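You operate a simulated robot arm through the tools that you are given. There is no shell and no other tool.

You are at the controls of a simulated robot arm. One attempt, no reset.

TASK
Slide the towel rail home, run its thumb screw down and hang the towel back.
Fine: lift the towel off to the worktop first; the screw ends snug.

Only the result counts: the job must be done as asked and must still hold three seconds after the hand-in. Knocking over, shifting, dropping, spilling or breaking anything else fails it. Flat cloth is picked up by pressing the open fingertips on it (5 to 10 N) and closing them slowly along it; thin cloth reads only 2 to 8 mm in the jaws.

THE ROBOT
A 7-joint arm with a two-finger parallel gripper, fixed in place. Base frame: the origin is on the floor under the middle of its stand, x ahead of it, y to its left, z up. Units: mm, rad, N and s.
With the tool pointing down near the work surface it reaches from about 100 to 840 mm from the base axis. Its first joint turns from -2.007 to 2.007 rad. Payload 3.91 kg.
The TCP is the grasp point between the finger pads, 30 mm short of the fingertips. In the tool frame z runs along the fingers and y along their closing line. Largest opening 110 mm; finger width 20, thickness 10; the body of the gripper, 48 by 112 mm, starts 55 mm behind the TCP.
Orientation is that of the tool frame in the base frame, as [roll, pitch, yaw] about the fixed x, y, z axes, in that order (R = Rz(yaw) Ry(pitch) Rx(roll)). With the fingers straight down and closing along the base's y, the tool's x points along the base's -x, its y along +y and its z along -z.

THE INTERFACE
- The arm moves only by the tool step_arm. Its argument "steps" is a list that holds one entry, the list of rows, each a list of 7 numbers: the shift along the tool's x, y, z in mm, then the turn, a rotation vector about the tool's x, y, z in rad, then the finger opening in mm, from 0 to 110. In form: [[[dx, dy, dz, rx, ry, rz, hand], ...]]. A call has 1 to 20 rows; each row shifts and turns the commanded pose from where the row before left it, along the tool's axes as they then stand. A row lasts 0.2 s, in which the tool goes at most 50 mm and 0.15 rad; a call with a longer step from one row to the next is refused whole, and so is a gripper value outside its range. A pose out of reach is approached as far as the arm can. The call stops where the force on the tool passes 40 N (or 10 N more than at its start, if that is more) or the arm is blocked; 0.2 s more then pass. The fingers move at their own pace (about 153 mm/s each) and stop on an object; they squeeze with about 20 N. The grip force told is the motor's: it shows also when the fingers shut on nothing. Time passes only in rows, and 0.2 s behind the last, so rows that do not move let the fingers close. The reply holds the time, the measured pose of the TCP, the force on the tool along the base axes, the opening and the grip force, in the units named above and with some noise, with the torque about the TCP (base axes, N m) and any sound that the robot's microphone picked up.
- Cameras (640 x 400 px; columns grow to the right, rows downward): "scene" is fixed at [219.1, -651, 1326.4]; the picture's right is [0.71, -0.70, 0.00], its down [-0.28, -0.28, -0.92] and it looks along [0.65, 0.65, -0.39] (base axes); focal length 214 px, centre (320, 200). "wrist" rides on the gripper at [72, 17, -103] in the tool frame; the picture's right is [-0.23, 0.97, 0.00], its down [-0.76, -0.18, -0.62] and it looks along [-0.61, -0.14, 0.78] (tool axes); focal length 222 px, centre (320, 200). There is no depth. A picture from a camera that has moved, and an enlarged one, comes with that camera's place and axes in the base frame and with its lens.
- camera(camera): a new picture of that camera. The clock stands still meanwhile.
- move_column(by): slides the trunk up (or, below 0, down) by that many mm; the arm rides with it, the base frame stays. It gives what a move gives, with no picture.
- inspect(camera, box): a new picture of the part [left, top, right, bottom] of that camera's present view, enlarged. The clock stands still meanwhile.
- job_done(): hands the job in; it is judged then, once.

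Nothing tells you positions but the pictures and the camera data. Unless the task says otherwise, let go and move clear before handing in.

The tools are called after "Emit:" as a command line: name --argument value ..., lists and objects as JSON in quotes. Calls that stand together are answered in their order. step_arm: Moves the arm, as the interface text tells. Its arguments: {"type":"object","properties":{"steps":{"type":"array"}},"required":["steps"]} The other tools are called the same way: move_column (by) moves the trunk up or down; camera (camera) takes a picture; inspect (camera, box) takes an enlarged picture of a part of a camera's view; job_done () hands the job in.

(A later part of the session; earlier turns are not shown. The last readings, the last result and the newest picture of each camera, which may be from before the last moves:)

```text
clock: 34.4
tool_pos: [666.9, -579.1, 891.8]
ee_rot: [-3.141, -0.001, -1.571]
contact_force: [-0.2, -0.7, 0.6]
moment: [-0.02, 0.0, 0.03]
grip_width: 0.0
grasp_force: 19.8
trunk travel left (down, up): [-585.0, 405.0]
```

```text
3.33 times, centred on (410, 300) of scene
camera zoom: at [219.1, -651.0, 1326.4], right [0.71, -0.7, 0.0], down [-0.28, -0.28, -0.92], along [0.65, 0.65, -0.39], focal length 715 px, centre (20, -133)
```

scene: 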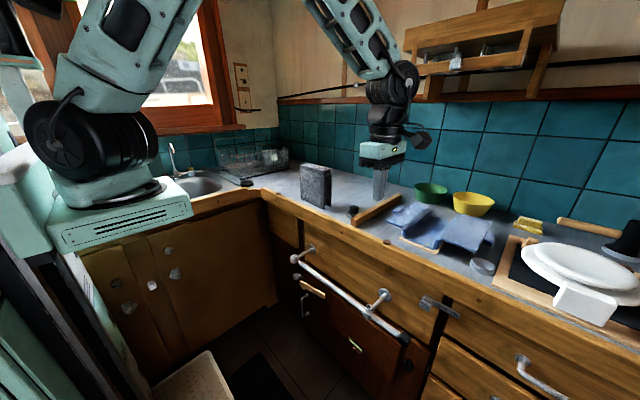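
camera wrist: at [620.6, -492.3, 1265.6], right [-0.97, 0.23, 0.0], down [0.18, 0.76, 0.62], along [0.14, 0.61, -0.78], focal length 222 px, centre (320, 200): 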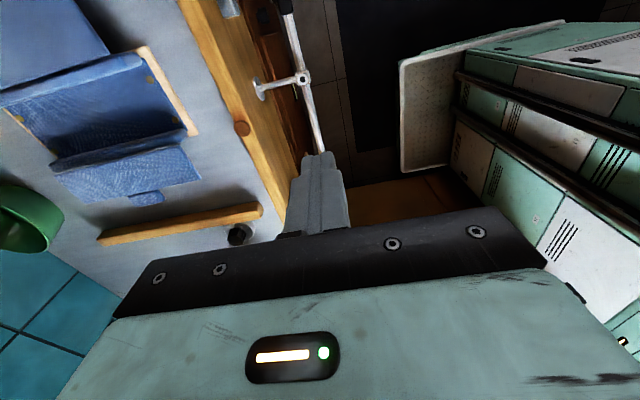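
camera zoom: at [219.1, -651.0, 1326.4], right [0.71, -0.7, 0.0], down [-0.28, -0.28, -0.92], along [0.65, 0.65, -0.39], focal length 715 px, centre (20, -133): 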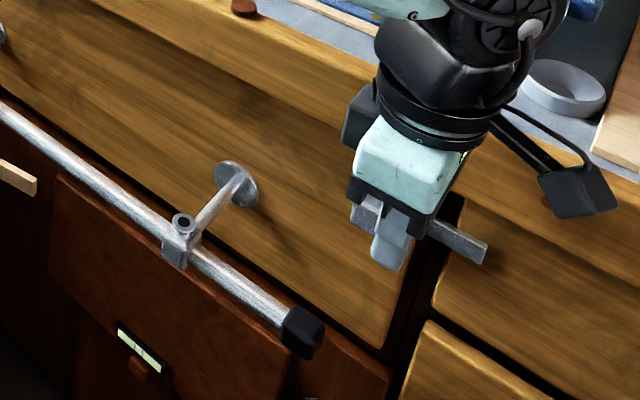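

That pose is in reach. I'll lower beside the end cap with the closed fingers on the cap's axis.

Emit:
step_arm --steps '[[[0, -5, 30, 0, 0, 0, 0], [0, 0, 40, 0, 0, 0, 0], [0, 0, 40, 0, 0, 0, 0], [0, 0, 30, 0, 0, 0, 0], [0, 0, 20, 0, 0, 0, 0], [0, 0, 10, 0, 0, 0, 0], [0, 0, 0, 0, 0, 0, 0]]]'

Emit:
inspect --camera "scene" --box '[360, 270, 460, 360]'

Emit:
camera --camera "wrist"

```text
clock: 36.0
tool_pos: [670.9, -578.4, 722.6]
ee_rot: [3.141, 0.003, -1.57]
contact_force: [0.3, -1.1, -0.1]
moment: [-0.01, 0.03, -0.01]
grip_width: 0.0
grasp_force: 20.2
trunk travel left (down, up): [-585.0, 405.0]
```

```text
4.44 times, centred on (410, 315) of scene
camera zoom: at [219.1, -651.0, 1326.4], right [0.71, -0.7, 0.0], down [-0.28, -0.28, -0.92], along [0.65, 0.65, -0.39], focal length 953 px, centre (-80, -311)
```

zoom: 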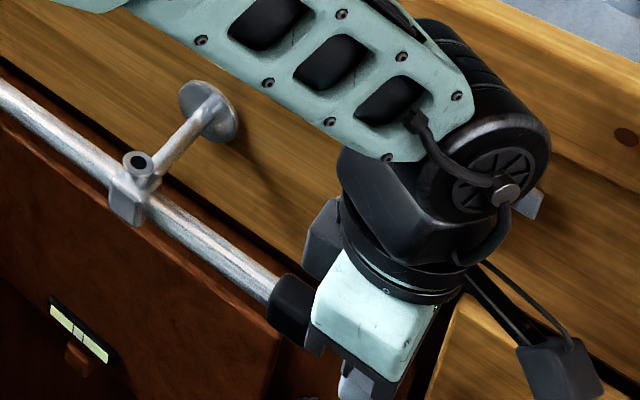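

```text
taken
camera wrist: at [653.7, -651.8, 826.5], right [-0.97, 0.23, 0.0], down [0.18, 0.76, 0.62], along [0.14, 0.61, -0.78], focal length 222 px, centre (320, 200)
```

wrist: 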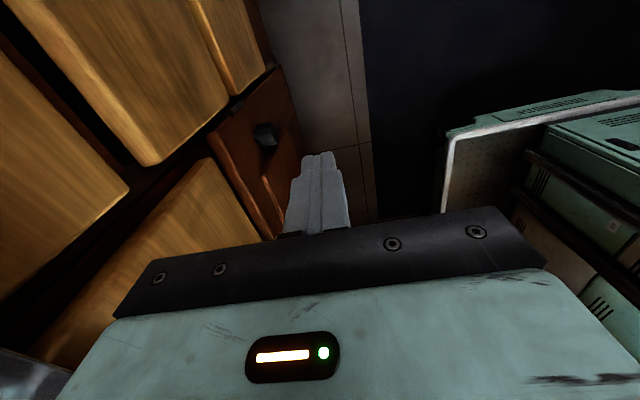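

The fingers are beside the cap and nothing is touching. I'll push in +y in small steps and watch the force.

Emit:
step_arm --steps '[[[-5, 0, 0, 0, 0, 0, 0], [-5, 0, 0, 0, 0, 0, 0], [-5, 0, 0, 0, 0, 0, 0], [-4, 0, 0, 0, 0, 0, 0], [-4, 0, 0, 0, 0, 0, 0], [-4, 0, 0, 0, 0, 0, 0], [-4, 0, 0, 0, 0, 0, 0], [-4, 0, 0, 0, 0, 0, 0]]]'

Emit:
inspect --camera "scene" --box '[280, 240, 420, 360]'

```text
clock: 37.8
tool_pos: [672.0, -542.0, 723.0]
ee_rot: [3.141, -0.001, -1.572]
contact_force: [-0.4, -1.8, 0.9]
moment: [0.03, 0.02, -0.01]
grip_width: 0.0
grasp_force: 20.3
trunk travel left (down, up): [-585.0, 405.0]
```

```text
3.33 times, centred on (350, 300) of scene
camera zoom: at [219.1, -651.0, 1326.4], right [0.71, -0.7, 0.0], down [-0.28, -0.28, -0.92], along [0.65, 0.65, -0.39], focal length 715 px, centre (220, -133)
```

zoom: 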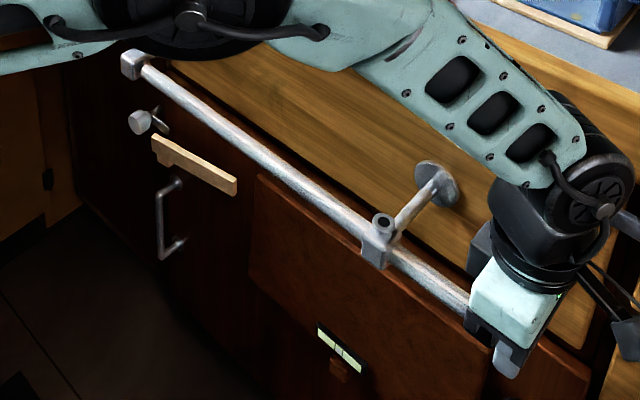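

The rail is sliding, with only about 2 N of resistance. I'll keep pushing in small steps.

Emit:
step_arm --steps '[[[-3, 0, 0, 0, 0, 0, 0], [-3, 0, 0, 0, 0, 0, 0], [-3, 0, 0, 0, 0, 0, 0], [0, 0, 0, 0, 0, 0, 0]]]'

Emit:
inspect --camera "scene" --box '[285, 235, 345, 285]'

```text
clock: 38.8
tool_pos: [673.2, -534.6, 723.4]
ee_rot: [-3.141, -0.001, -1.571]
contact_force: [0.0, -0.6, -0.7]
moment: [-0.01, 0.01, -0.02]
grip_width: 0.0
grasp_force: 20.4
trunk travel left (down, up): [-585.0, 405.0]
```

```text
8.00 times, centred on (315, 260) of scene
camera zoom: at [219.1, -651.0, 1326.4], right [0.71, -0.7, 0.0], down [-0.28, -0.28, -0.92], along [0.65, 0.65, -0.39], focal length 1716 px, centre (360, -280)
```

zoom: 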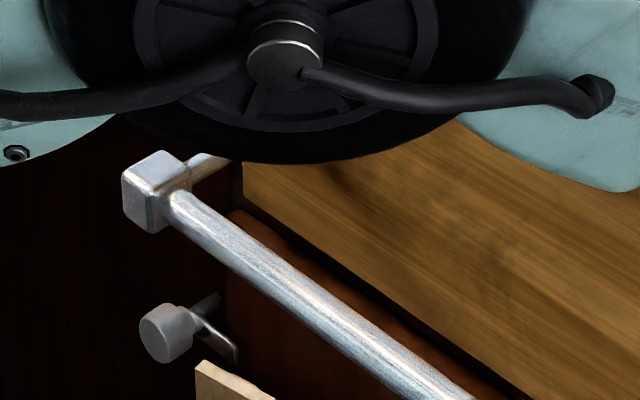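

The rail end has reached the socket. I'll keep pushing until it seats.

Emit:
step_arm --steps '[[[-3, 0, 0, 0, 0, 0, 0], [-3, 0, 0, 0, 0, 0, 0], [-3, 0, 0, 0, 0, 0, 0], [0, 0, 0, 0, 0, 0, 0]]]'

Emit:
inspect --camera "scene" --box '[285, 235, 345, 285]'

```text
clock: 39.8
tool_pos: [671.6, -525.9, 722.9]
ee_rot: [-3.141, 0.0, -1.57]
contact_force: [0.0, -0.3, -0.4]
moment: [-0.01, 0.0, -0.01]
grip_width: 0.3
grasp_force: 20.1
trunk travel left (down, up): [-585.0, 405.0]
```

```text
8.00 times, centred on (315, 260) of scene
camera zoom: at [219.1, -651.0, 1326.4], right [0.71, -0.7, 0.0], down [-0.28, -0.28, -0.92], along [0.65, 0.65, -0.39], focal length 1716 px, centre (360, -280)
```

zoom: 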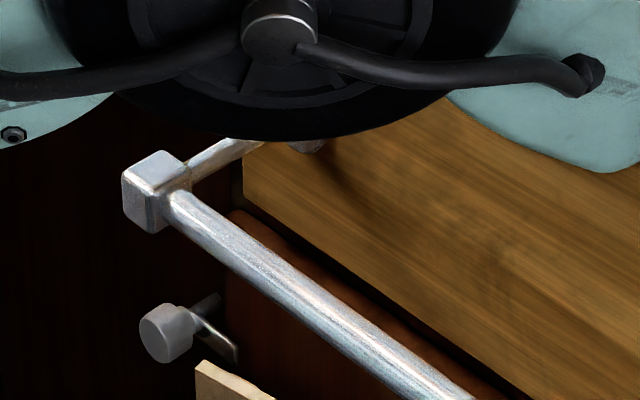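

Force is still low. I'll look at the cap end to confirm contact.

Emit:
inspect --camera "scene" --box '[360, 270, 440, 350]'

Emit:
inspect --camera "wrist" --box '[220, 80, 420, 240]'

```text
5.00 times, centred on (400, 310) of scene
camera zoom: at [219.1, -651.0, 1326.4], right [0.71, -0.7, 0.0], down [-0.28, -0.28, -0.92], along [0.65, 0.65, -0.39], focal length 1072 px, centre (-80, -350)
```

zoom: 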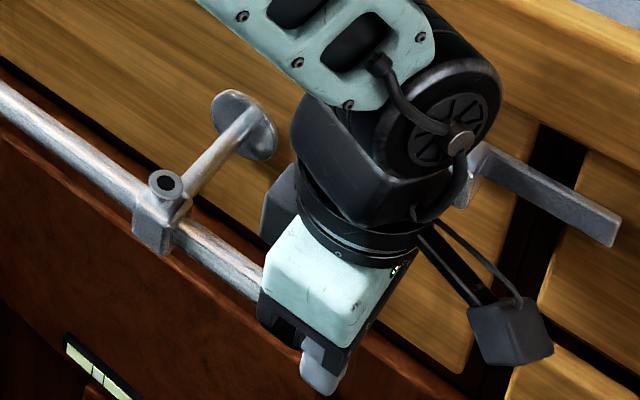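

```text
2.50 times, centred on (320, 160) of wrist
camera zoom: at [654.7, -598.5, 825.9], right [-0.97, 0.23, 0.0], down [0.18, 0.76, 0.62], along [0.14, 0.61, -0.78], focal length 555 px, centre (320, 300)
```

zoom: 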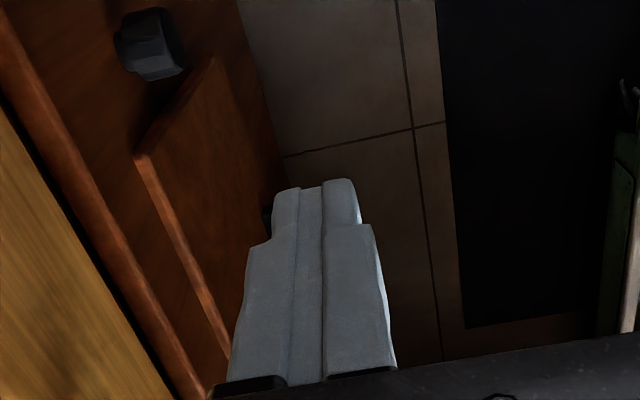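

The cap is hidden behind the hand, but the rail end is already at the socket. I'll continue with small pushes.

Emit:
step_arm --steps '[[[-2, 0, 0, 0, 0, 0, 0], [-2, 0, 0, 0, 0, 0, 0], [-2, 0, 0, 0, 0, 0, 0], [0, 0, 0, 0, 0, 0, 0]]]'

```text
clock: 40.8
tool_pos: [671.0, -520.1, 724.2]
ee_rot: [3.14, 0.001, -1.57]
contact_force: [-0.1, -1.7, 1.1]
moment: [0.0, -0.01, 0.03]
grip_width: 0.0
grasp_force: 19.7
trunk travel left (down, up): [-585.0, 405.0]
```

Emit:
step_arm --steps '[[[-2, 0, 0, 0, 0, 0, 0], [-2, 0, 0, 0, 0, 0, 0], [-2, 0, 0, 0, 0, 0, 0], [0, 0, 0, 0, 0, 0, 0]]]'

Emit:
inspect --camera "scene" --box '[360, 270, 440, 350]'

```text
clock: 41.8
tool_pos: [670.7, -516.7, 722.7]
ee_rot: [-3.142, -0.002, -1.572]
contact_force: [4.2, -16.8, -5.2]
moment: [0.09, 0.04, 0.08]
grip_width: 0.2
grasp_force: 19.8
trunk travel left (down, up): [-585.0, 405.0]
```

```text
5.00 times, centred on (400, 310) of scene
camera zoom: at [219.1, -651.0, 1326.4], right [0.71, -0.7, 0.0], down [-0.28, -0.28, -0.92], along [0.65, 0.65, -0.39], focal length 1072 px, centre (-80, -350)
```

zoom: 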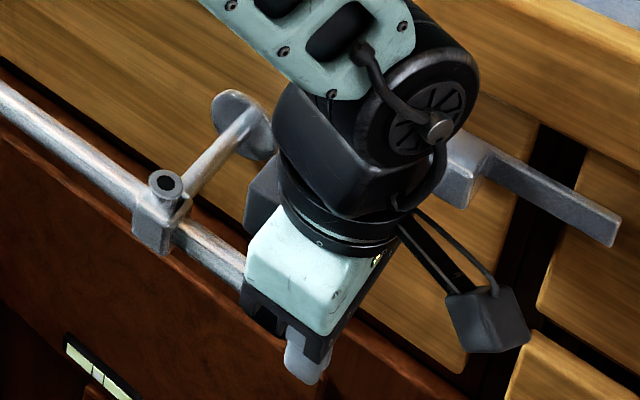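

Resistance jumped to ~17 N and the fingers stopped advancing, so the rail has bottomed out. One more small push will confirm it.

Emit:
step_arm --steps '[[[-1.5, 0, 0, 0, 0, 0, 0], [0, 0, 0, 0, 0, 0, 0]]]'

```text
clock: 42.4
tool_pos: [671.8, -515.5, 723.0]
ee_rot: [3.141, -0.004, -1.572]
contact_force: [4.0, -32.4, -7.1]
moment: [0.15, -0.02, 0.05]
grip_width: 0.2
grasp_force: 20.5
trunk travel left (down, up): [-585.0, 405.0]
```

32 N with hardly any movement confirms the rail is home. I'll back off, rise, and then look at the rail before fetching the screw.

Emit:
step_arm --steps '[[[4, 0, 0, 0, 0, 0, 0], [8, 0, 0, 0, 0, 0, 0], [8, 0, 0, 0, 0, 0, 0], [0, 0, -30, 0, 0, 0, 0], [0, 0, -40, 0, 0, 0, 0], [0, 0, -40, 0, 0, 0, 0], [0, 0, -40, 0, 0, 0, 0], [-30, 20, -10, 0, 0, 0, 20], [-40, 10, 0, 0, 0, 0, 40], [-40, 0, 0, 0, 0, 0, 60], [-40, 0, 0, 0, 0, 0, 60], [0, 0, 0, 0, 0, 0, 60]]]'

Emit:
move_column --by 255

Emit:
camera --camera "scene"

Emit:
inspect --camera "scene" --box '[280, 240, 420, 360]'

Emit:
camera --camera "wrist"

```text
clock: 45.0
tool_pos: [641.9, -384.6, 883.1]
ee_rot: [3.139, 0.0, -1.572]
contact_force: [-0.1, -0.6, -1.2]
moment: [-0.02, 0.01, 0.0]
grip_width: 60.0
grasp_force: 0.1
trunk travel left (down, up): [-585.0, 405.0]
```

```text
clock: 47.6
tool_pos: [642.4, -384.2, 1137.0]
ee_rot: [3.141, 0.0, -1.57]
contact_force: [-0.1, -1.2, 0.7]
moment: [0.01, 0.02, 0.0]
grip_width: 60.2
grasp_force: 0.1
trunk travel left (down, up): [-840.0, 150.0]
```

```text
taken
```

scene: 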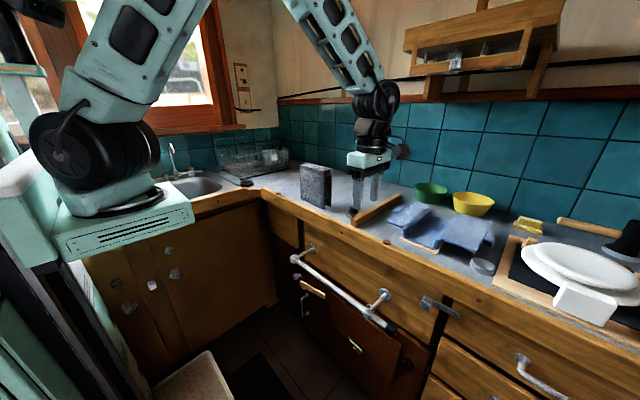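

```text
3.33 times, centred on (350, 300) of scene
camera zoom: at [219.1, -651.0, 1326.4], right [0.71, -0.7, 0.0], down [-0.28, -0.28, -0.92], along [0.65, 0.65, -0.39], focal length 715 px, centre (220, -133)
```

zoom: 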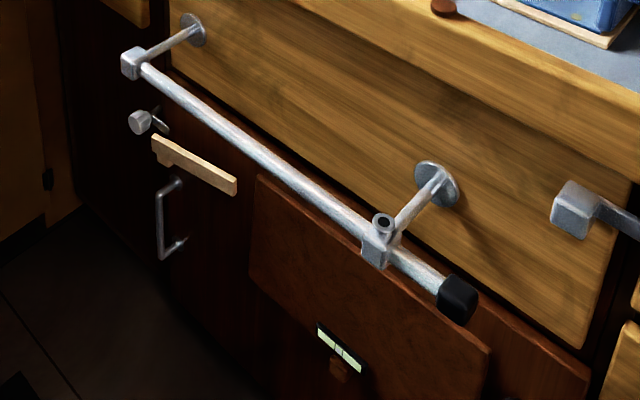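

```text
taken
camera wrist: at [625.3, -457.6, 1240.5], right [-0.97, 0.23, 0.0], down [0.18, 0.76, 0.62], along [0.14, 0.61, -0.78], focal length 222 px, centre (320, 200)
```

wrist: 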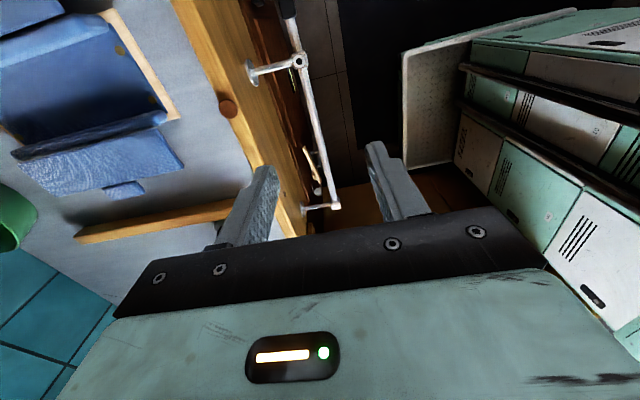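

The rail now sits in the socket. While the view is good, I'll measure the collar hole precisely from here.

Emit:
inspect --camera "wrist" --box '[280, 45, 320, 80]'

Emit:
inspect --camera "scene" --box '[365, 280, 395, 305]'

```text
11.43 times, centred on (300, 62) of wrist
camera zoom: at [625.3, -457.6, 1240.5], right [-0.97, 0.23, 0.0], down [0.18, 0.76, 0.62], along [0.14, 0.61, -0.78], focal length 2538 px, centre (549, 1771)
```

zoom: 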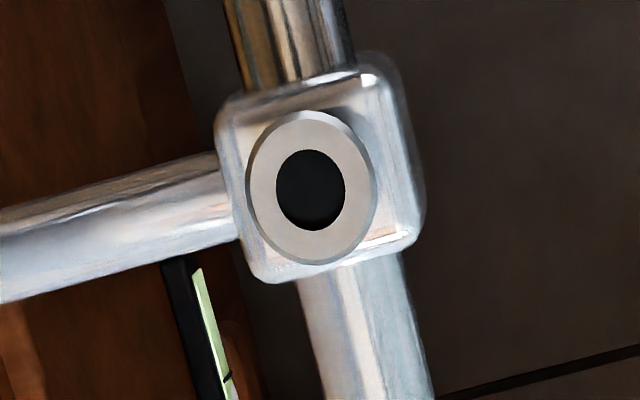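

```text
16.00 times, centred on (380, 292) of scene
camera zoom: at [219.1, -651.0, 1326.4], right [0.71, -0.7, 0.0], down [-0.28, -0.28, -0.92], along [0.65, 0.65, -0.39], focal length 3432 px, centre (-640, -1280)
```

zoom: 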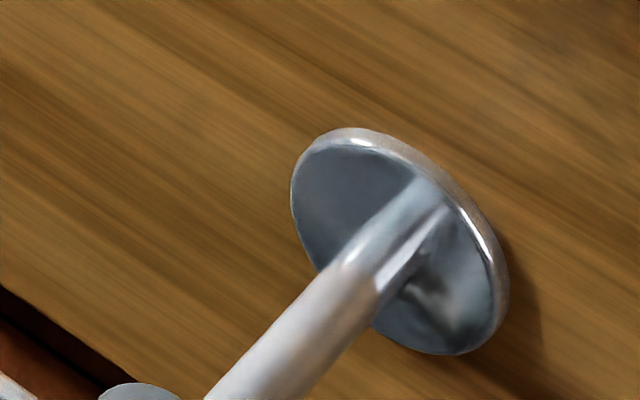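

The hole centre is about (677,-410) with a 21 mm boss around it. Next I'll move above the knob of the screw.

Emit:
step_arm --steps '[[[-20, -25, 0, 0, 0, 0, 60], [-25, -30, 0, 0, 0, 0, 60], [-25, -30, 0, 0, 0, 0, 60], [-25, -30, 0, 0, 0, 0, 60], [-25, -30, 0, 0, 0, 0, 60], [-25, -30, 0, 0, 0, 0, 60], [-25, -27, 0, 0, 0, 0, 60], [-23, -25, 0, 0, 0, 0, 60], [0, 0, 20, 0, 0, 0, 60], [0, 0, 30, 0, 0, 0, 60], [0, 0, 20, 0, 0, 0, 60], [0, 0, 0, 0, 0, 0, 60]]]'

Emit:
camera --camera "wrist"

Emit:
inspect --camera "scene" --box '[310, 140, 410, 240]'

```text
clock: 50.2
tool_pos: [869.8, -191.4, 1066.4]
ee_rot: [-3.141, 0.0, -1.571]
contact_force: [-0.5, 0.1, -0.3]
moment: [0.02, 0.0, 0.0]
grip_width: 60.1
grasp_force: 0.1
trunk travel left (down, up): [-840.0, 150.0]
```

```text
taken
camera wrist: at [853.2, -264.9, 1170.6], right [-0.97, 0.23, 0.0], down [0.18, 0.76, 0.62], along [0.14, 0.61, -0.78], focal length 222 px, centre (320, 200)
```

wrist: 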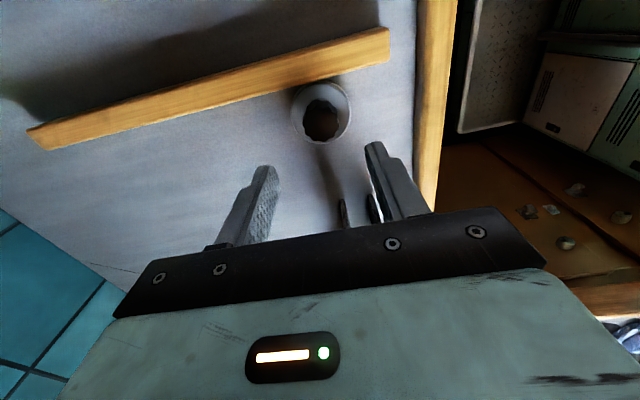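

```text
4.00 times, centred on (360, 190) of scene
camera zoom: at [219.1, -651.0, 1326.4], right [0.71, -0.7, 0.0], down [-0.28, -0.28, -0.92], along [0.65, 0.65, -0.39], focal length 858 px, centre (160, 240)
```

zoom: 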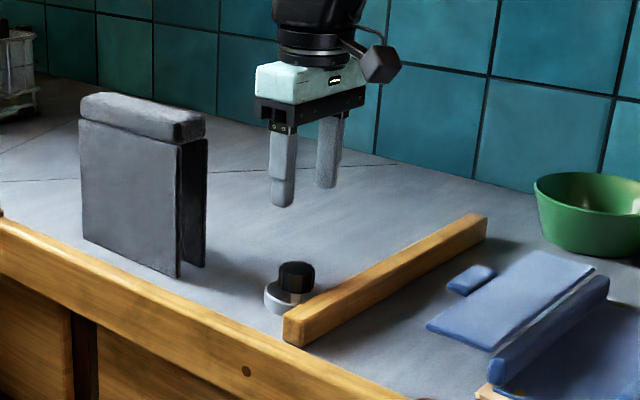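

I'm above the knob now. I'll zoom in to check centring.

Emit:
inspect --camera "wrist" --box '[270, 70, 370, 160]'

Emit:
inspect --camera "scene" --box '[340, 195, 370, 225]'

```text
4.44 times, centred on (320, 115) of wrist
camera zoom: at [853.2, -264.9, 1170.6], right [-0.97, 0.23, 0.0], down [0.18, 0.76, 0.62], along [0.14, 0.61, -0.78], focal length 987 px, centre (320, 578)
```

zoom: 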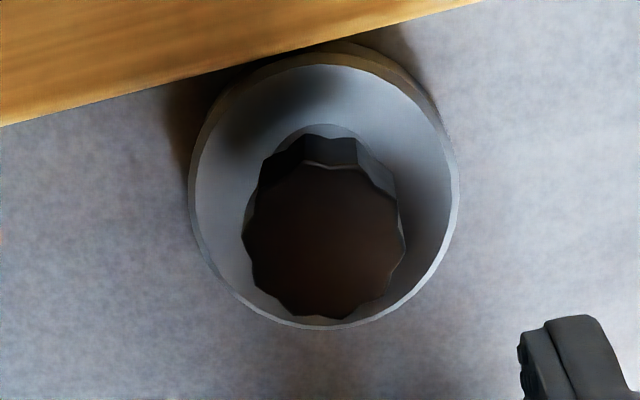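

```text
13.33 times, centred on (355, 210) of scene
camera zoom: at [219.1, -651.0, 1326.4], right [0.71, -0.7, 0.0], down [-0.28, -0.28, -0.92], along [0.65, 0.65, -0.39], focal length 2860 px, centre (-147, 67)
```

zoom: 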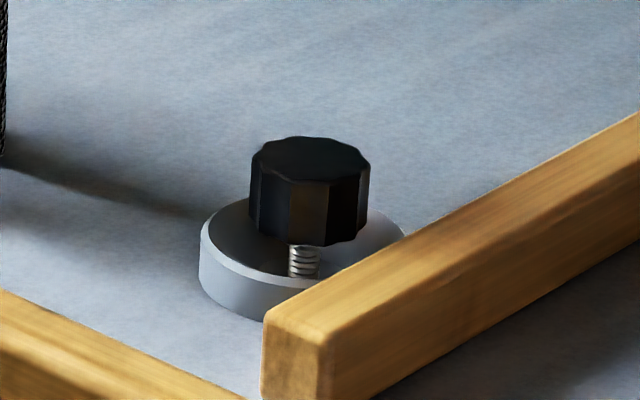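

The knob is centred at (869.5,-191.5), top z≈963, about 34 mm across. I'll lower to grip it above the dish rim and close slowly.

Emit:
step_arm --steps '[[[0, 0, 25, 0, 0, 0, 60], [0, 0, 30, 0, 0, 0, 60], [0, 0, 25, 0, 0, 0, 60], [0, 0, 12, 0, 0, 0, 60], [0, 0, 3, 0, 0, 0, 60], [0, 0, 0, 0, 0, 0, 60]]]'

Emit:
inspect --camera "scene" --box '[335, 185, 375, 225]'

Emit:
inspect --camera "wrist" --box '[240, 80, 440, 240]'

```text
clock: 51.6
tool_pos: [870.9, -191.3, 971.1]
ee_rot: [3.14, 0.0, -1.57]
contact_force: [-0.1, 0.2, -0.9]
moment: [0.01, -0.02, 0.0]
grip_width: 60.1
grasp_force: 0.0
trunk travel left (down, up): [-840.0, 150.0]
```

```text
10.00 times, centred on (355, 205) of scene
camera zoom: at [219.1, -651.0, 1326.4], right [0.71, -0.7, 0.0], down [-0.28, -0.28, -0.92], along [0.65, 0.65, -0.39], focal length 2145 px, centre (-30, 150)
```

zoom: 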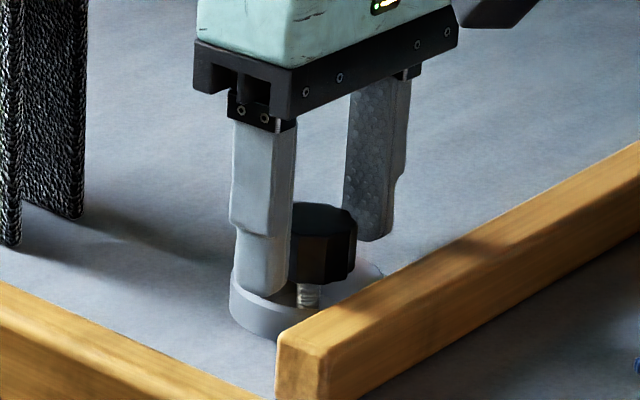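

```text
2.50 times, centred on (340, 160) of wrist
camera zoom: at [853.4, -264.6, 1074.9], right [-0.97, 0.23, 0.0], down [0.18, 0.76, 0.62], along [0.14, 0.61, -0.78], focal length 555 px, centre (270, 300)
```

zoom: 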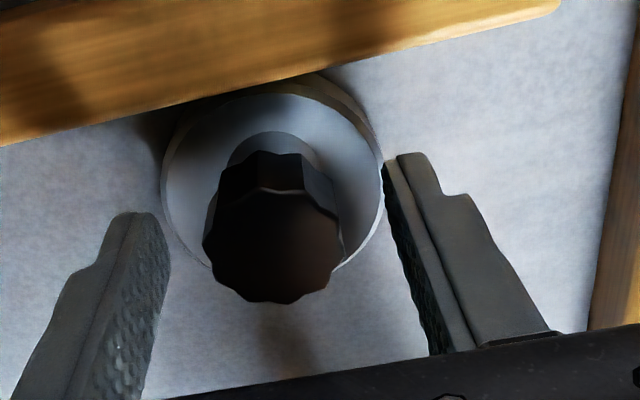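

The fingers straddle the knob with nothing touching. I'll close slowly.

Emit:
step_arm --steps '[[[0, 0, 0, 0, 0, 0, 50], [0, 0, 0, 0, 0, 0, 44], [0, 0, 0, 0, 0, 0, 40], [0, 0, 0, 0, 0, 0, 37], [0, 0, 0, 0, 0, 0, 34], [0, 0, 0, 0, 0, 0, 31], [0, 0, 0, 0, 0, 0, 27], [0, 0, 0, 0, 0, 0, 24], [0, 0, 0, 0, 0, 0, 24]]]'

Emit:
inspect --camera "scene" --box '[335, 185, 375, 225]'

Emit:
inspect --camera "wrist" --box '[240, 80, 440, 240]'

```text
clock: 53.6
tool_pos: [869.7, -190.4, 971.9]
ee_rot: [3.14, 0.0, -1.57]
contact_force: [-7.2, -0.3, 0.8]
moment: [0.02, 0.33, -0.01]
grip_width: 32.6
grasp_force: 20.3
trunk travel left (down, up): [-840.0, 150.0]
```

```text
10.00 times, centred on (355, 205) of scene
camera zoom: at [219.1, -651.0, 1326.4], right [0.71, -0.7, 0.0], down [-0.28, -0.28, -0.92], along [0.65, 0.65, -0.39], focal length 2145 px, centre (-30, 150)
```

zoom: 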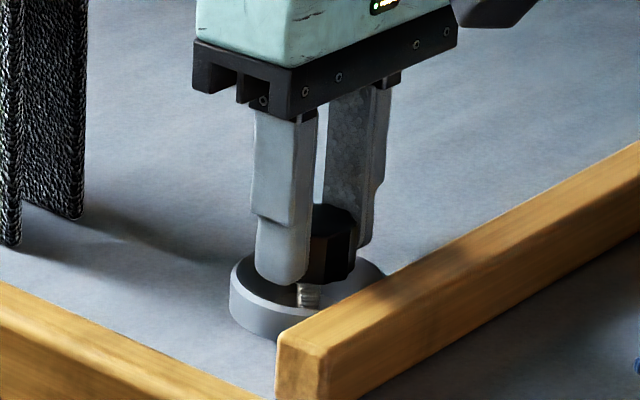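

```text
2.50 times, centred on (340, 160) of wrist
camera zoom: at [852.9, -264.6, 1075.2], right [-0.97, 0.23, 0.0], down [0.18, 0.76, 0.62], along [0.14, 0.61, -0.78], focal length 555 px, centre (270, 300)
```

zoom: 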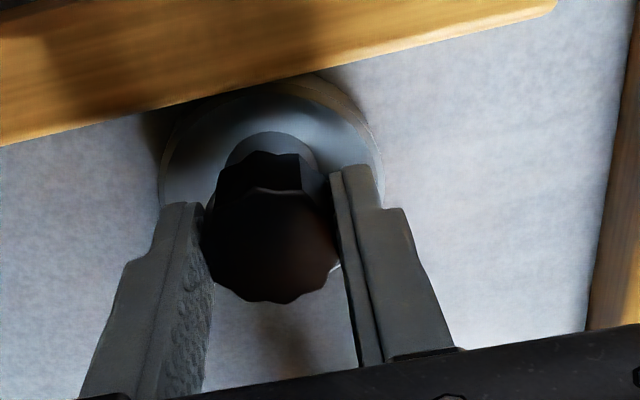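

The knob is gripped at 32.6 mm. A 7 N sideways load shows I'm slightly too far in +x, so I'll relieve that and then lift straight up.

Emit:
step_arm --steps '[[[0, 0.7, 0, 0, 0, 0, 24], [0, 0, 0, 0, 0, 0, 24]]]'

```text
clock: 54.2
tool_pos: [869.3, -191.2, 971.3]
ee_rot: [-3.141, -0.002, -1.571]
contact_force: [-0.9, 0.6, 0.3]
moment: [0.0, 0.0, -0.02]
grip_width: 32.5
grasp_force: 19.8
trunk travel left (down, up): [-840.0, 150.0]
```

The side load is gone. Lifting slowly now.

Emit:
step_arm --steps '[[[0, 0, -3, 0, 0, 0, 24], [0, 0, -5, 0, 0, 0, 24], [0, 0, -7, 0, 0, 0, 24], [0, 0, -10, 0, 0, 0, 24], [0, 0, -10, 0, 0, 0, 24], [0, 0, -15, 0, 0, 0, 24], [0, 0, -20, 0, 0, 0, 24], [0, 0, -20, 0, 0, 0, 24], [0, 0, 0, 0, 0, 0, 24]]]'

Emit:
inspect --camera "scene" --box '[335, 165, 375, 225]'

Emit:
inspect --camera "wrist" --box '[240, 80, 440, 240]'

```text
clock: 56.2
tool_pos: [868.3, -192.3, 1062.3]
ee_rot: [-3.141, 0.0, -1.57]
contact_force: [-0.8, 0.0, -0.3]
moment: [0.02, 0.02, 0.0]
grip_width: 24.2
grasp_force: 0.1
trunk travel left (down, up): [-840.0, 150.0]
```

```text
6.67 times, centred on (355, 195) of scene
camera zoom: at [219.1, -651.0, 1326.4], right [0.71, -0.7, 0.0], down [-0.28, -0.28, -0.92], along [0.65, 0.65, -0.39], focal length 1430 px, centre (87, 233)
```

zoom: 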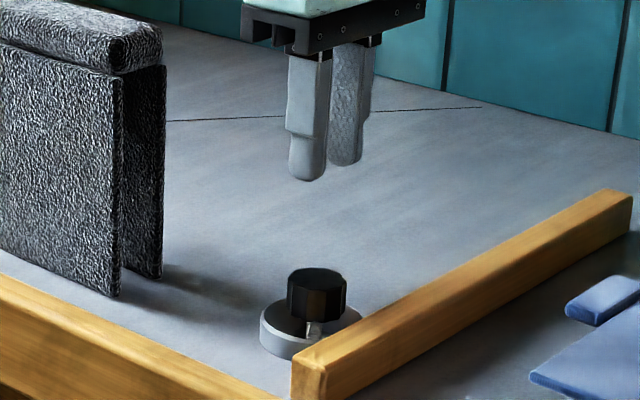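

```text
2.50 times, centred on (340, 160) of wrist
camera zoom: at [851.2, -265.3, 1165.4], right [-0.97, 0.23, 0.0], down [0.18, 0.76, 0.62], along [0.14, 0.61, -0.78], focal length 555 px, centre (270, 300)
```

zoom: 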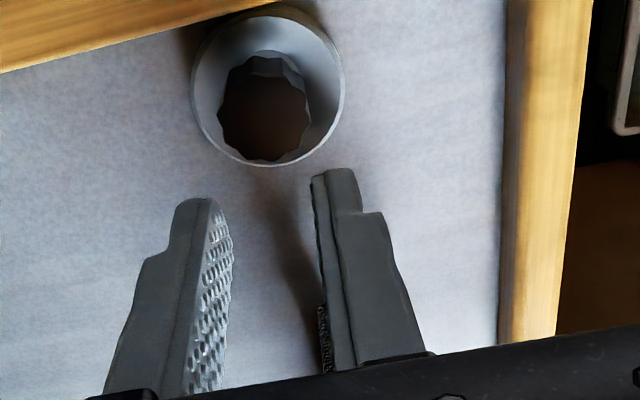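

The knob slipped out of the fingertips and the screw is still standing in its dish. I'd gripped it only with the finger ends, so I'll go back deeper and pull in small steps while reading the force.

Emit:
step_arm --steps '[[[0, 0, 0, 0, 0, 0, 60], [0, 0, 25, 0, 0, 0, 60], [0, 0, 30, 0, 0, 0, 60], [0, 0, 25, 0, 0, 0, 60], [0, 0, 11, 0, 0, 0, 46], [0, 0, 3, 0, 0, 0, 44], [0, 0, 3, 0, 0, 0, 44], [0, 0, 0, 0, 0, 0, 44]]]'

Emit:
inspect --camera "scene" --box '[335, 185, 375, 225]'

Emit:
inspect --camera "wrist" --box '[240, 80, 440, 240]'

```text
clock: 58.0
tool_pos: [868.1, -191.6, 963.9]
ee_rot: [3.141, 0.0, -1.57]
contact_force: [-0.1, 0.0, -0.5]
moment: [0.0, 0.02, -0.04]
grip_width: 44.1
grasp_force: 0.1
trunk travel left (down, up): [-840.0, 150.0]
```

```text
10.00 times, centred on (355, 205) of scene
camera zoom: at [219.1, -651.0, 1326.4], right [0.71, -0.7, 0.0], down [-0.28, -0.28, -0.92], along [0.65, 0.65, -0.39], focal length 2145 px, centre (-30, 150)
```

zoom: 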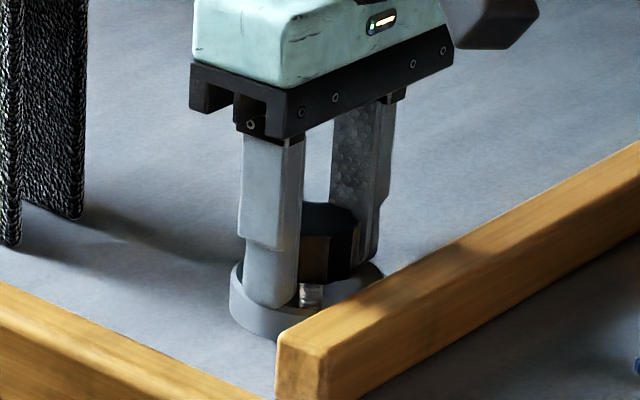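

```text
2.50 times, centred on (340, 160) of wrist
camera zoom: at [851.1, -264.9, 1067.7], right [-0.97, 0.23, 0.0], down [0.18, 0.76, 0.62], along [0.14, 0.61, -0.78], focal length 555 px, centre (270, 300)
```

zoom: 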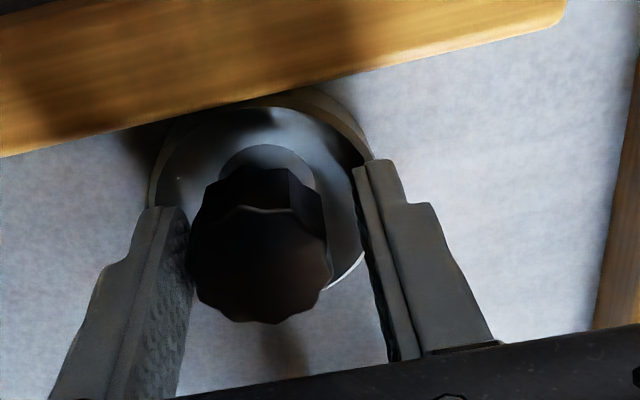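

The knob is slightly off-centre toward +x and −y of the hand. I'll shift to suit, lower a bit more with care for the dish rim, and check the force.

Emit:
step_arm --steps '[[[1.5, -2, 0, 0, 0, 0, 44], [0, 0, 1.5, 0, 0, 0, 44], [0, 0, 1.5, 0, 0, 0, 44], [0, 0, 0, 0, 0, 0, 44]]]'

Emit:
inspect --camera "scene" --box '[342, 198, 366, 222]'

Emit:
inspect --camera "wrist" --box '[270, 100, 400, 220]'

```text
clock: 59.0
tool_pos: [870.8, -192.9, 961.0]
ee_rot: [-3.141, 0.0, -1.57]
contact_force: [-0.4, 0.2, -0.1]
moment: [-0.02, -0.05, -0.02]
grip_width: 43.9
grasp_force: 0.0
trunk travel left (down, up): [-840.0, 150.0]
```

```text
16.00 times, centred on (354, 210) of scene
camera zoom: at [219.1, -651.0, 1326.4], right [0.71, -0.7, 0.0], down [-0.28, -0.28, -0.92], along [0.65, 0.65, -0.39], focal length 3432 px, centre (-224, 40)
```

zoom: 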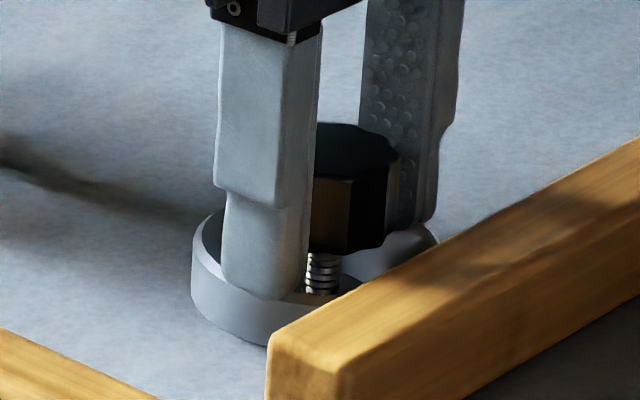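

```text
3.33 times, centred on (335, 160) of wrist
camera zoom: at [854.0, -265.5, 1064.6], right [-0.97, 0.23, 0.0], down [0.18, 0.76, 0.62], along [0.14, 0.61, -0.78], focal length 740 px, centre (270, 333)
```

zoom: 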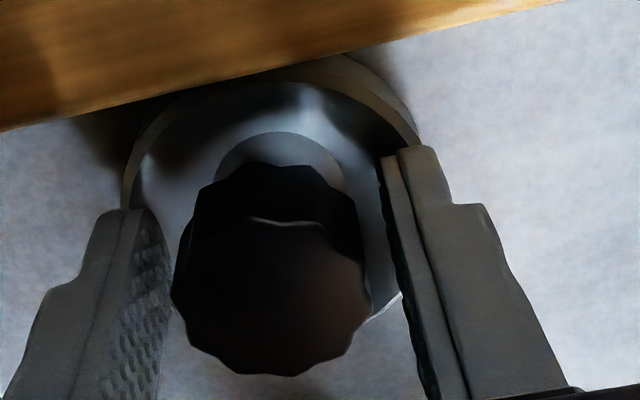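

The knob is centred now and the fingers cover its full height. Closing slowly.

Emit:
step_arm --steps '[[[0, 0, 0, 0, 0, 0, 40], [0, 0, 0, 0, 0, 0, 37], [0, 0, 0, 0, 0, 0, 34], [0, 0, 0, 0, 0, 0, 30], [0, 0, 0, 0, 0, 0, 22], [0, 0, 0, 0, 0, 0, 15], [0, 0, 0, 0, 0, 0, 10], [0, 0, 0, 0, 0, 0, 10]]]'

Emit:
inspect --camera "scene" --box '[342, 198, 366, 222]'

Emit:
inspect --camera "wrist" --box '[270, 100, 400, 220]'

```text
clock: 60.8
tool_pos: [871.3, -194.2, 962.5]
ee_rot: [3.14, 0.0, -1.571]
contact_force: [0.4, 0.5, 0.4]
moment: [0.01, -0.01, 0.0]
grip_width: 33.2
grasp_force: 19.8
trunk travel left (down, up): [-840.0, 150.0]
```

```text
16.00 times, centred on (354, 210) of scene
camera zoom: at [219.1, -651.0, 1326.4], right [0.71, -0.7, 0.0], down [-0.28, -0.28, -0.92], along [0.65, 0.65, -0.39], focal length 3432 px, centre (-224, 40)
```

zoom: 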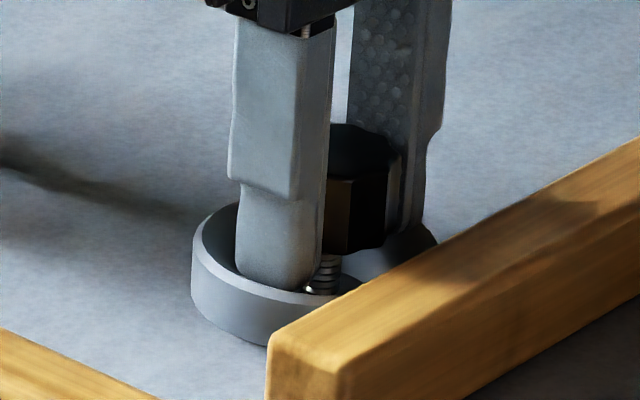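

```text
3.33 times, centred on (335, 160) of wrist
camera zoom: at [854.0, -265.6, 1064.8], right [-0.97, 0.23, 0.0], down [0.18, 0.76, 0.62], along [0.14, 0.61, -0.78], focal length 740 px, centre (270, 333)
```

zoom: 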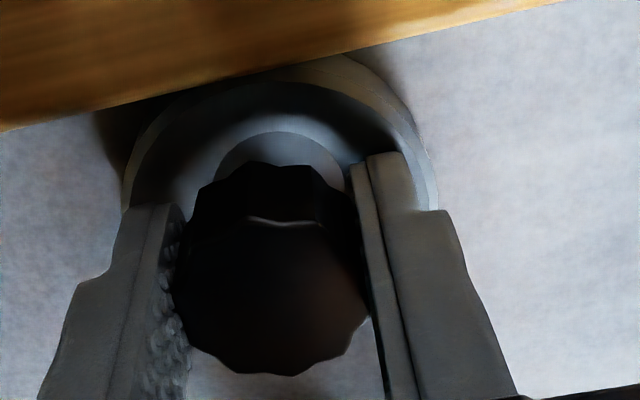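

The grip is at 33.2 mm with no side load. I'll lift a couple of mm and read the pull.

Emit:
step_arm --steps '[[[0, 0, -1, 0, 0, 0, 10], [0, 0, -1, 0, 0, 0, 10], [0, 0, 0, 0, 0, 0, 10]]]'

Emit:
inspect --camera "scene" --box '[342, 198, 366, 222]'

```text
clock: 61.6
tool_pos: [870.9, -192.7, 965.3]
ee_rot: [-3.142, 0.0, -1.571]
contact_force: [1.0, 0.5, -0.2]
moment: [0.02, 0.0, 0.02]
grip_width: 32.9
grasp_force: 20.1
trunk travel left (down, up): [-840.0, 150.0]
```

```text
16.00 times, centred on (354, 210) of scene
camera zoom: at [219.1, -651.0, 1326.4], right [0.71, -0.7, 0.0], down [-0.28, -0.28, -0.92], along [0.65, 0.65, -0.39], focal length 3432 px, centre (-224, 40)
```

zoom: 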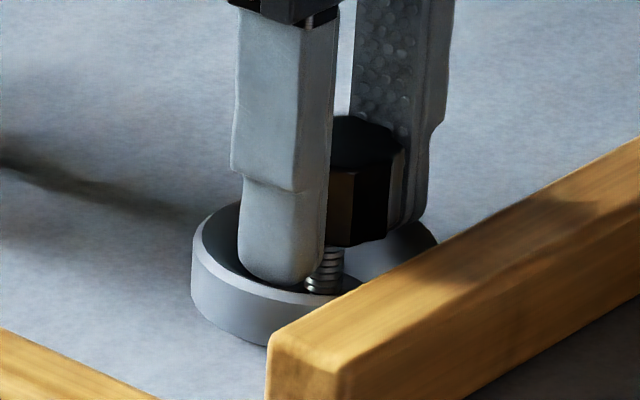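

The knob is coming up with the fingers and there is no resistance. I'll continue lifting slowly.

Emit:
step_arm --steps '[[[0, 0, -2, 0, 0, 0, 10], [0, 0, -3, 0, 0, 0, 10], [0, 0, -4, 0, 0, 0, 10], [0, 0, -5, 0, 0, 0, 10], [0, 0, -6, 0, 0, 0, 10], [0, 0, -8, 0, 0, 0, 10], [0, 0, -10, 0, 0, 0, 10], [0, 0, -10, 0, 0, 0, 10], [0, 0, -10, 0, 0, 0, 10], [0, 0, 0, 0, 0, 0, 10]]]'

Emit:
inspect --camera "scene" --box '[335, 175, 375, 225]'

Emit:
inspect --camera "wrist" --box '[270, 100, 400, 220]'

```text
clock: 63.8
tool_pos: [872.1, -191.6, 1022.4]
ee_rot: [-3.14, 0.0, -1.57]
contact_force: [0.2, 0.5, -0.2]
moment: [0.02, -0.01, -0.01]
grip_width: 33.0
grasp_force: 19.6
trunk travel left (down, up): [-840.0, 150.0]
```

```text
8.00 times, centred on (355, 200) of scene
camera zoom: at [219.1, -651.0, 1326.4], right [0.71, -0.7, 0.0], down [-0.28, -0.28, -0.92], along [0.65, 0.65, -0.39], focal length 1716 px, centre (40, 200)
```

zoom: 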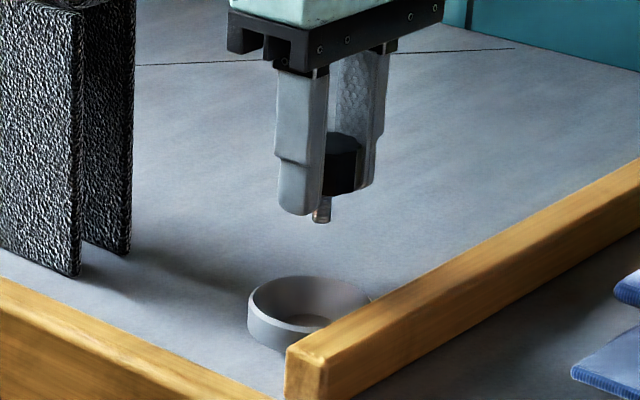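

```text
3.33 times, centred on (335, 160) of wrist
camera zoom: at [854.3, -266.2, 1125.4], right [-0.97, 0.23, 0.0], down [0.18, 0.76, 0.62], along [0.14, 0.61, -0.78], focal length 740 px, centre (270, 333)
```

zoom: 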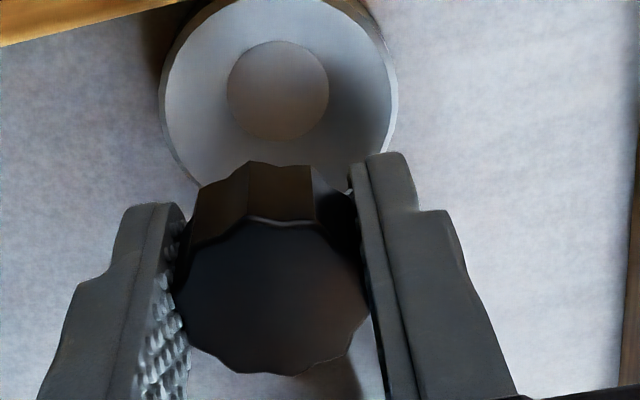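

The screw is held, with its tip about 42 mm below the TCP. I'll carry it back off the counter and over to the collar, staying high.

Emit:
step_arm --steps '[[[0, 15, -5, 0, 0, 0, 10], [0, 25, 0, 0, 0, 0, 10], [5, 30, 0, 0, 0, 0, 10], [20, 30, 0, 0, 0, 0, 10], [25, 30, 0, 0, 0, 0, 10], [30, 30, 0, 0, 0, 0, 10], [30, 20, 0, 0, 0, 0, 10], [30, 8, 0, 0, 0, 0, 10], [30, 5, 0, 0, 0, 0, 10], [30, 0, 0, 0, 0, 0, 10], [17, 0, 0, 0, 0, 0, 10], [0, 0, 0, 0, 0, 0, 10]]]'

Emit:
move_column --by -195

Emit:
camera --camera "wrist"

Emit:
inspect --camera "scene" --box '[340, 230, 420, 330]'

```text
clock: 66.4
tool_pos: [677.1, -409.8, 1025.9]
ee_rot: [3.141, 0.0, -1.571]
contact_force: [-0.2, -0.2, 0.3]
moment: [0.02, 0.01, 0.02]
grip_width: 33.0
grasp_force: 19.9
trunk travel left (down, up): [-840.0, 150.0]
```

```text
clock: 68.5
tool_pos: [677.2, -409.4, 831.9]
ee_rot: [3.141, 0.0, -1.569]
contact_force: [-0.3, 0.2, -0.2]
moment: [-0.02, 0.02, -0.01]
grip_width: 32.9
grasp_force: 19.9
trunk travel left (down, up): [-645.0, 345.0]
```

```text
taken
camera wrist: at [660.1, -483.4, 935.0], right [-0.97, 0.23, 0.0], down [0.18, 0.76, 0.62], along [0.14, 0.61, -0.78], focal length 222 px, centre (320, 200)
```

wrist: 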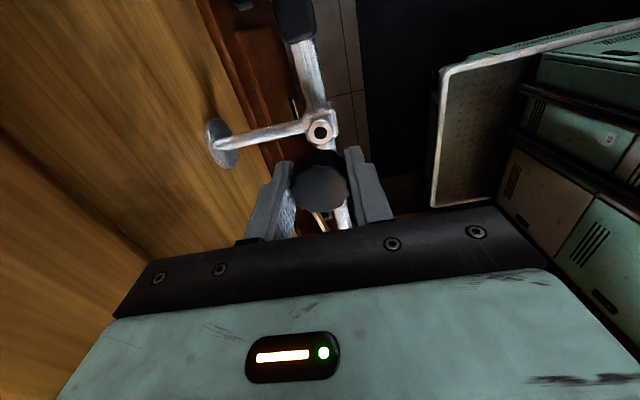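

```text
4.00 times, centred on (380, 280) of scene
camera zoom: at [219.1, -651.0, 1326.4], right [0.71, -0.7, 0.0], down [-0.28, -0.28, -0.92], along [0.65, 0.65, -0.39], focal length 858 px, centre (80, -120)
```

zoom: 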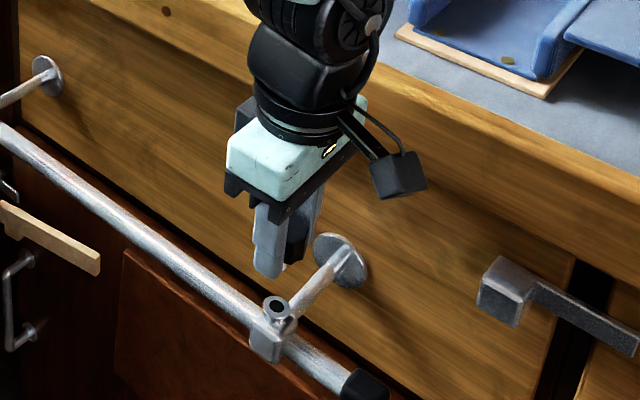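

The screw hovers about 40 mm above the collar. I'll zoom in from both cameras to check the alignment.

Emit:
inspect --camera "scene" --box '[358, 275, 388, 310]'

Emit:
inspect --camera "wrist" --box '[280, 100, 370, 220]'

```text
11.43 times, centred on (373, 292) of scene
camera zoom: at [219.1, -651.0, 1326.4], right [0.71, -0.7, 0.0], down [-0.28, -0.28, -0.92], along [0.65, 0.65, -0.39], focal length 2451 px, centre (-286, -857)
```

zoom: 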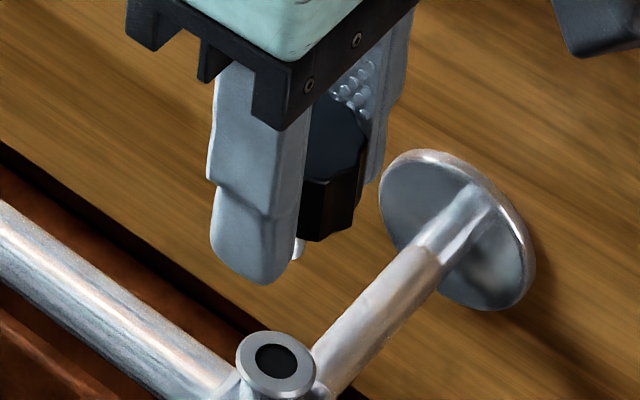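

```text
3.33 times, centred on (325, 160) of wrist
camera zoom: at [660.1, -483.4, 935.0], right [-0.97, 0.23, 0.0], down [0.18, 0.76, 0.62], along [0.14, 0.61, -0.78], focal length 740 px, centre (303, 333)
```

zoom: 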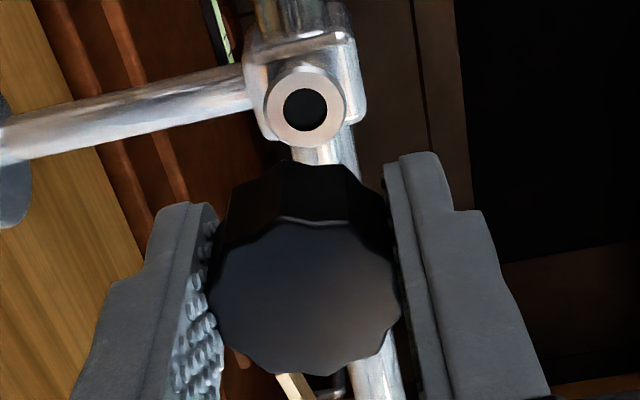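

Both views agree that the screw and the hole line up within a millimetre or two. I'll lower until the tip is just above the boss and check again.

Emit:
step_arm --steps '[[[0, 0, 12, 0, 0, 0, 10], [0, 0, 12, 0, 0, 0, 10], [0, 0, 8, 0, 0, 0, 10], [0, 0, 3, 0, 0, 0, 10], [0, 0, 0, 0, 0, 0, 10], [0, 0, 0, 0, 0, 0, 10]]]'

Emit:
inspect --camera "scene" --box '[360, 282, 384, 306]'

Emit:
inspect --camera "wrist" --box '[280, 100, 370, 220]'

```text
clock: 69.9
tool_pos: [679.2, -409.9, 795.9]
ee_rot: [3.141, 0.002, -1.57]
contact_force: [0.7, -1.0, -0.6]
moment: [-0.02, 0.03, 0.0]
grip_width: 32.8
grasp_force: 20.0
trunk travel left (down, up): [-645.0, 345.0]
```

```text
16.00 times, centred on (372, 294) of scene
camera zoom: at [219.1, -651.0, 1326.4], right [0.71, -0.7, 0.0], down [-0.28, -0.28, -0.92], along [0.65, 0.65, -0.39], focal length 3432 px, centre (-512, -1304)
```

zoom: 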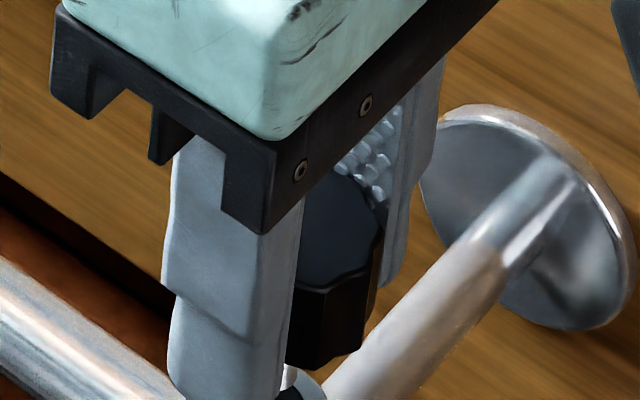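

```text
3.33 times, centred on (325, 160) of wrist
camera zoom: at [660.1, -483.3, 899.9], right [-0.97, 0.23, 0.0], down [0.18, 0.76, 0.62], along [0.14, 0.61, -0.78], focal length 740 px, centre (303, 333)
```

zoom: 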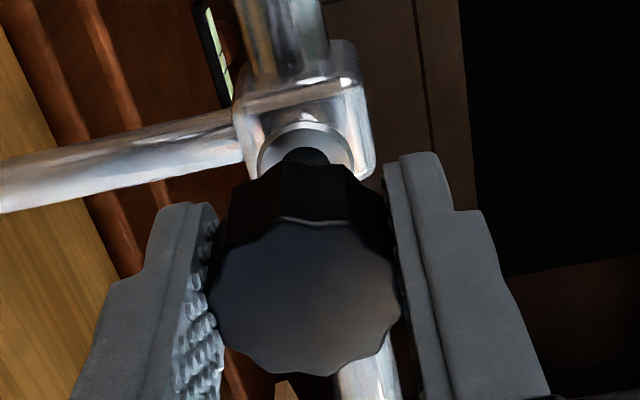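

The front finger hides the tip in the scene view. Turning the hand +45° puts the fingers to either side of the screw as seen from there.

Emit:
step_arm --steps '[[[0, 0, 0, 0, 0, 0.131, 10], [0, 0, 0, 0, 0, 0.131, 10], [0, 0, 0, 0, 0, 0.131, 10], [0, 0, 0, 0, 0, 0.131, 10], [0, 0, 0, 0, 0, 0.131, 10], [0, 0, 0, 0, 0, 0.13, 10], [0, 0, 0, 0, 0, 0, 10], [0, 0, 0, 0, 0, 0, 10]]]'

Emit:
inspect --camera "scene" --box '[360, 284, 384, 308]'

Emit:
inspect --camera "wrist" --box '[280, 100, 370, 220]'

```text
clock: 71.7
tool_pos: [677.4, -409.5, 797.1]
ee_rot: [3.14, -0.001, -2.359]
contact_force: [-0.5, 0.2, -0.8]
moment: [-0.04, 0.0, -0.02]
grip_width: 32.8
grasp_force: 20.1
trunk travel left (down, up): [-645.0, 345.0]
```

```text
16.00 times, centred on (372, 296) of scene
camera zoom: at [219.1, -651.0, 1326.4], right [0.71, -0.7, 0.0], down [-0.28, -0.28, -0.92], along [0.65, 0.65, -0.39], focal length 3432 px, centre (-512, -1336)
```

zoom: 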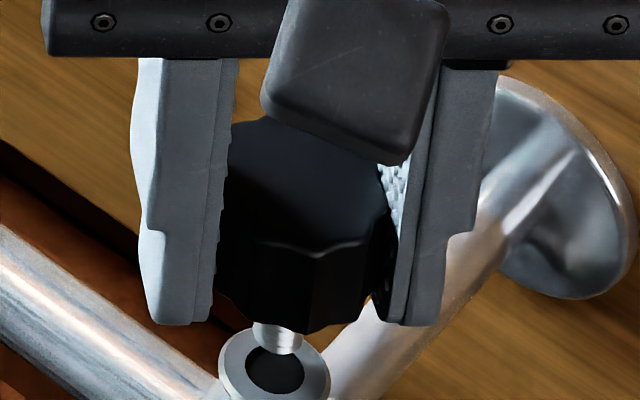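

```text
3.33 times, centred on (325, 160) of wrist
camera zoom: at [614.1, -449.9, 900.2], right [-0.53, 0.85, 0.0], down [0.67, 0.41, 0.62], along [0.53, 0.33, -0.78], focal length 740 px, centre (303, 333)
```

zoom: 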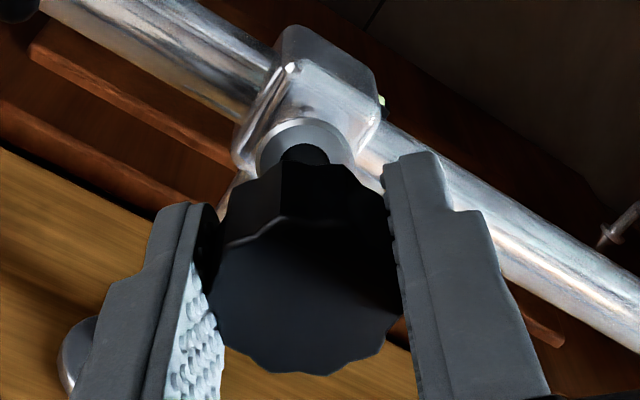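

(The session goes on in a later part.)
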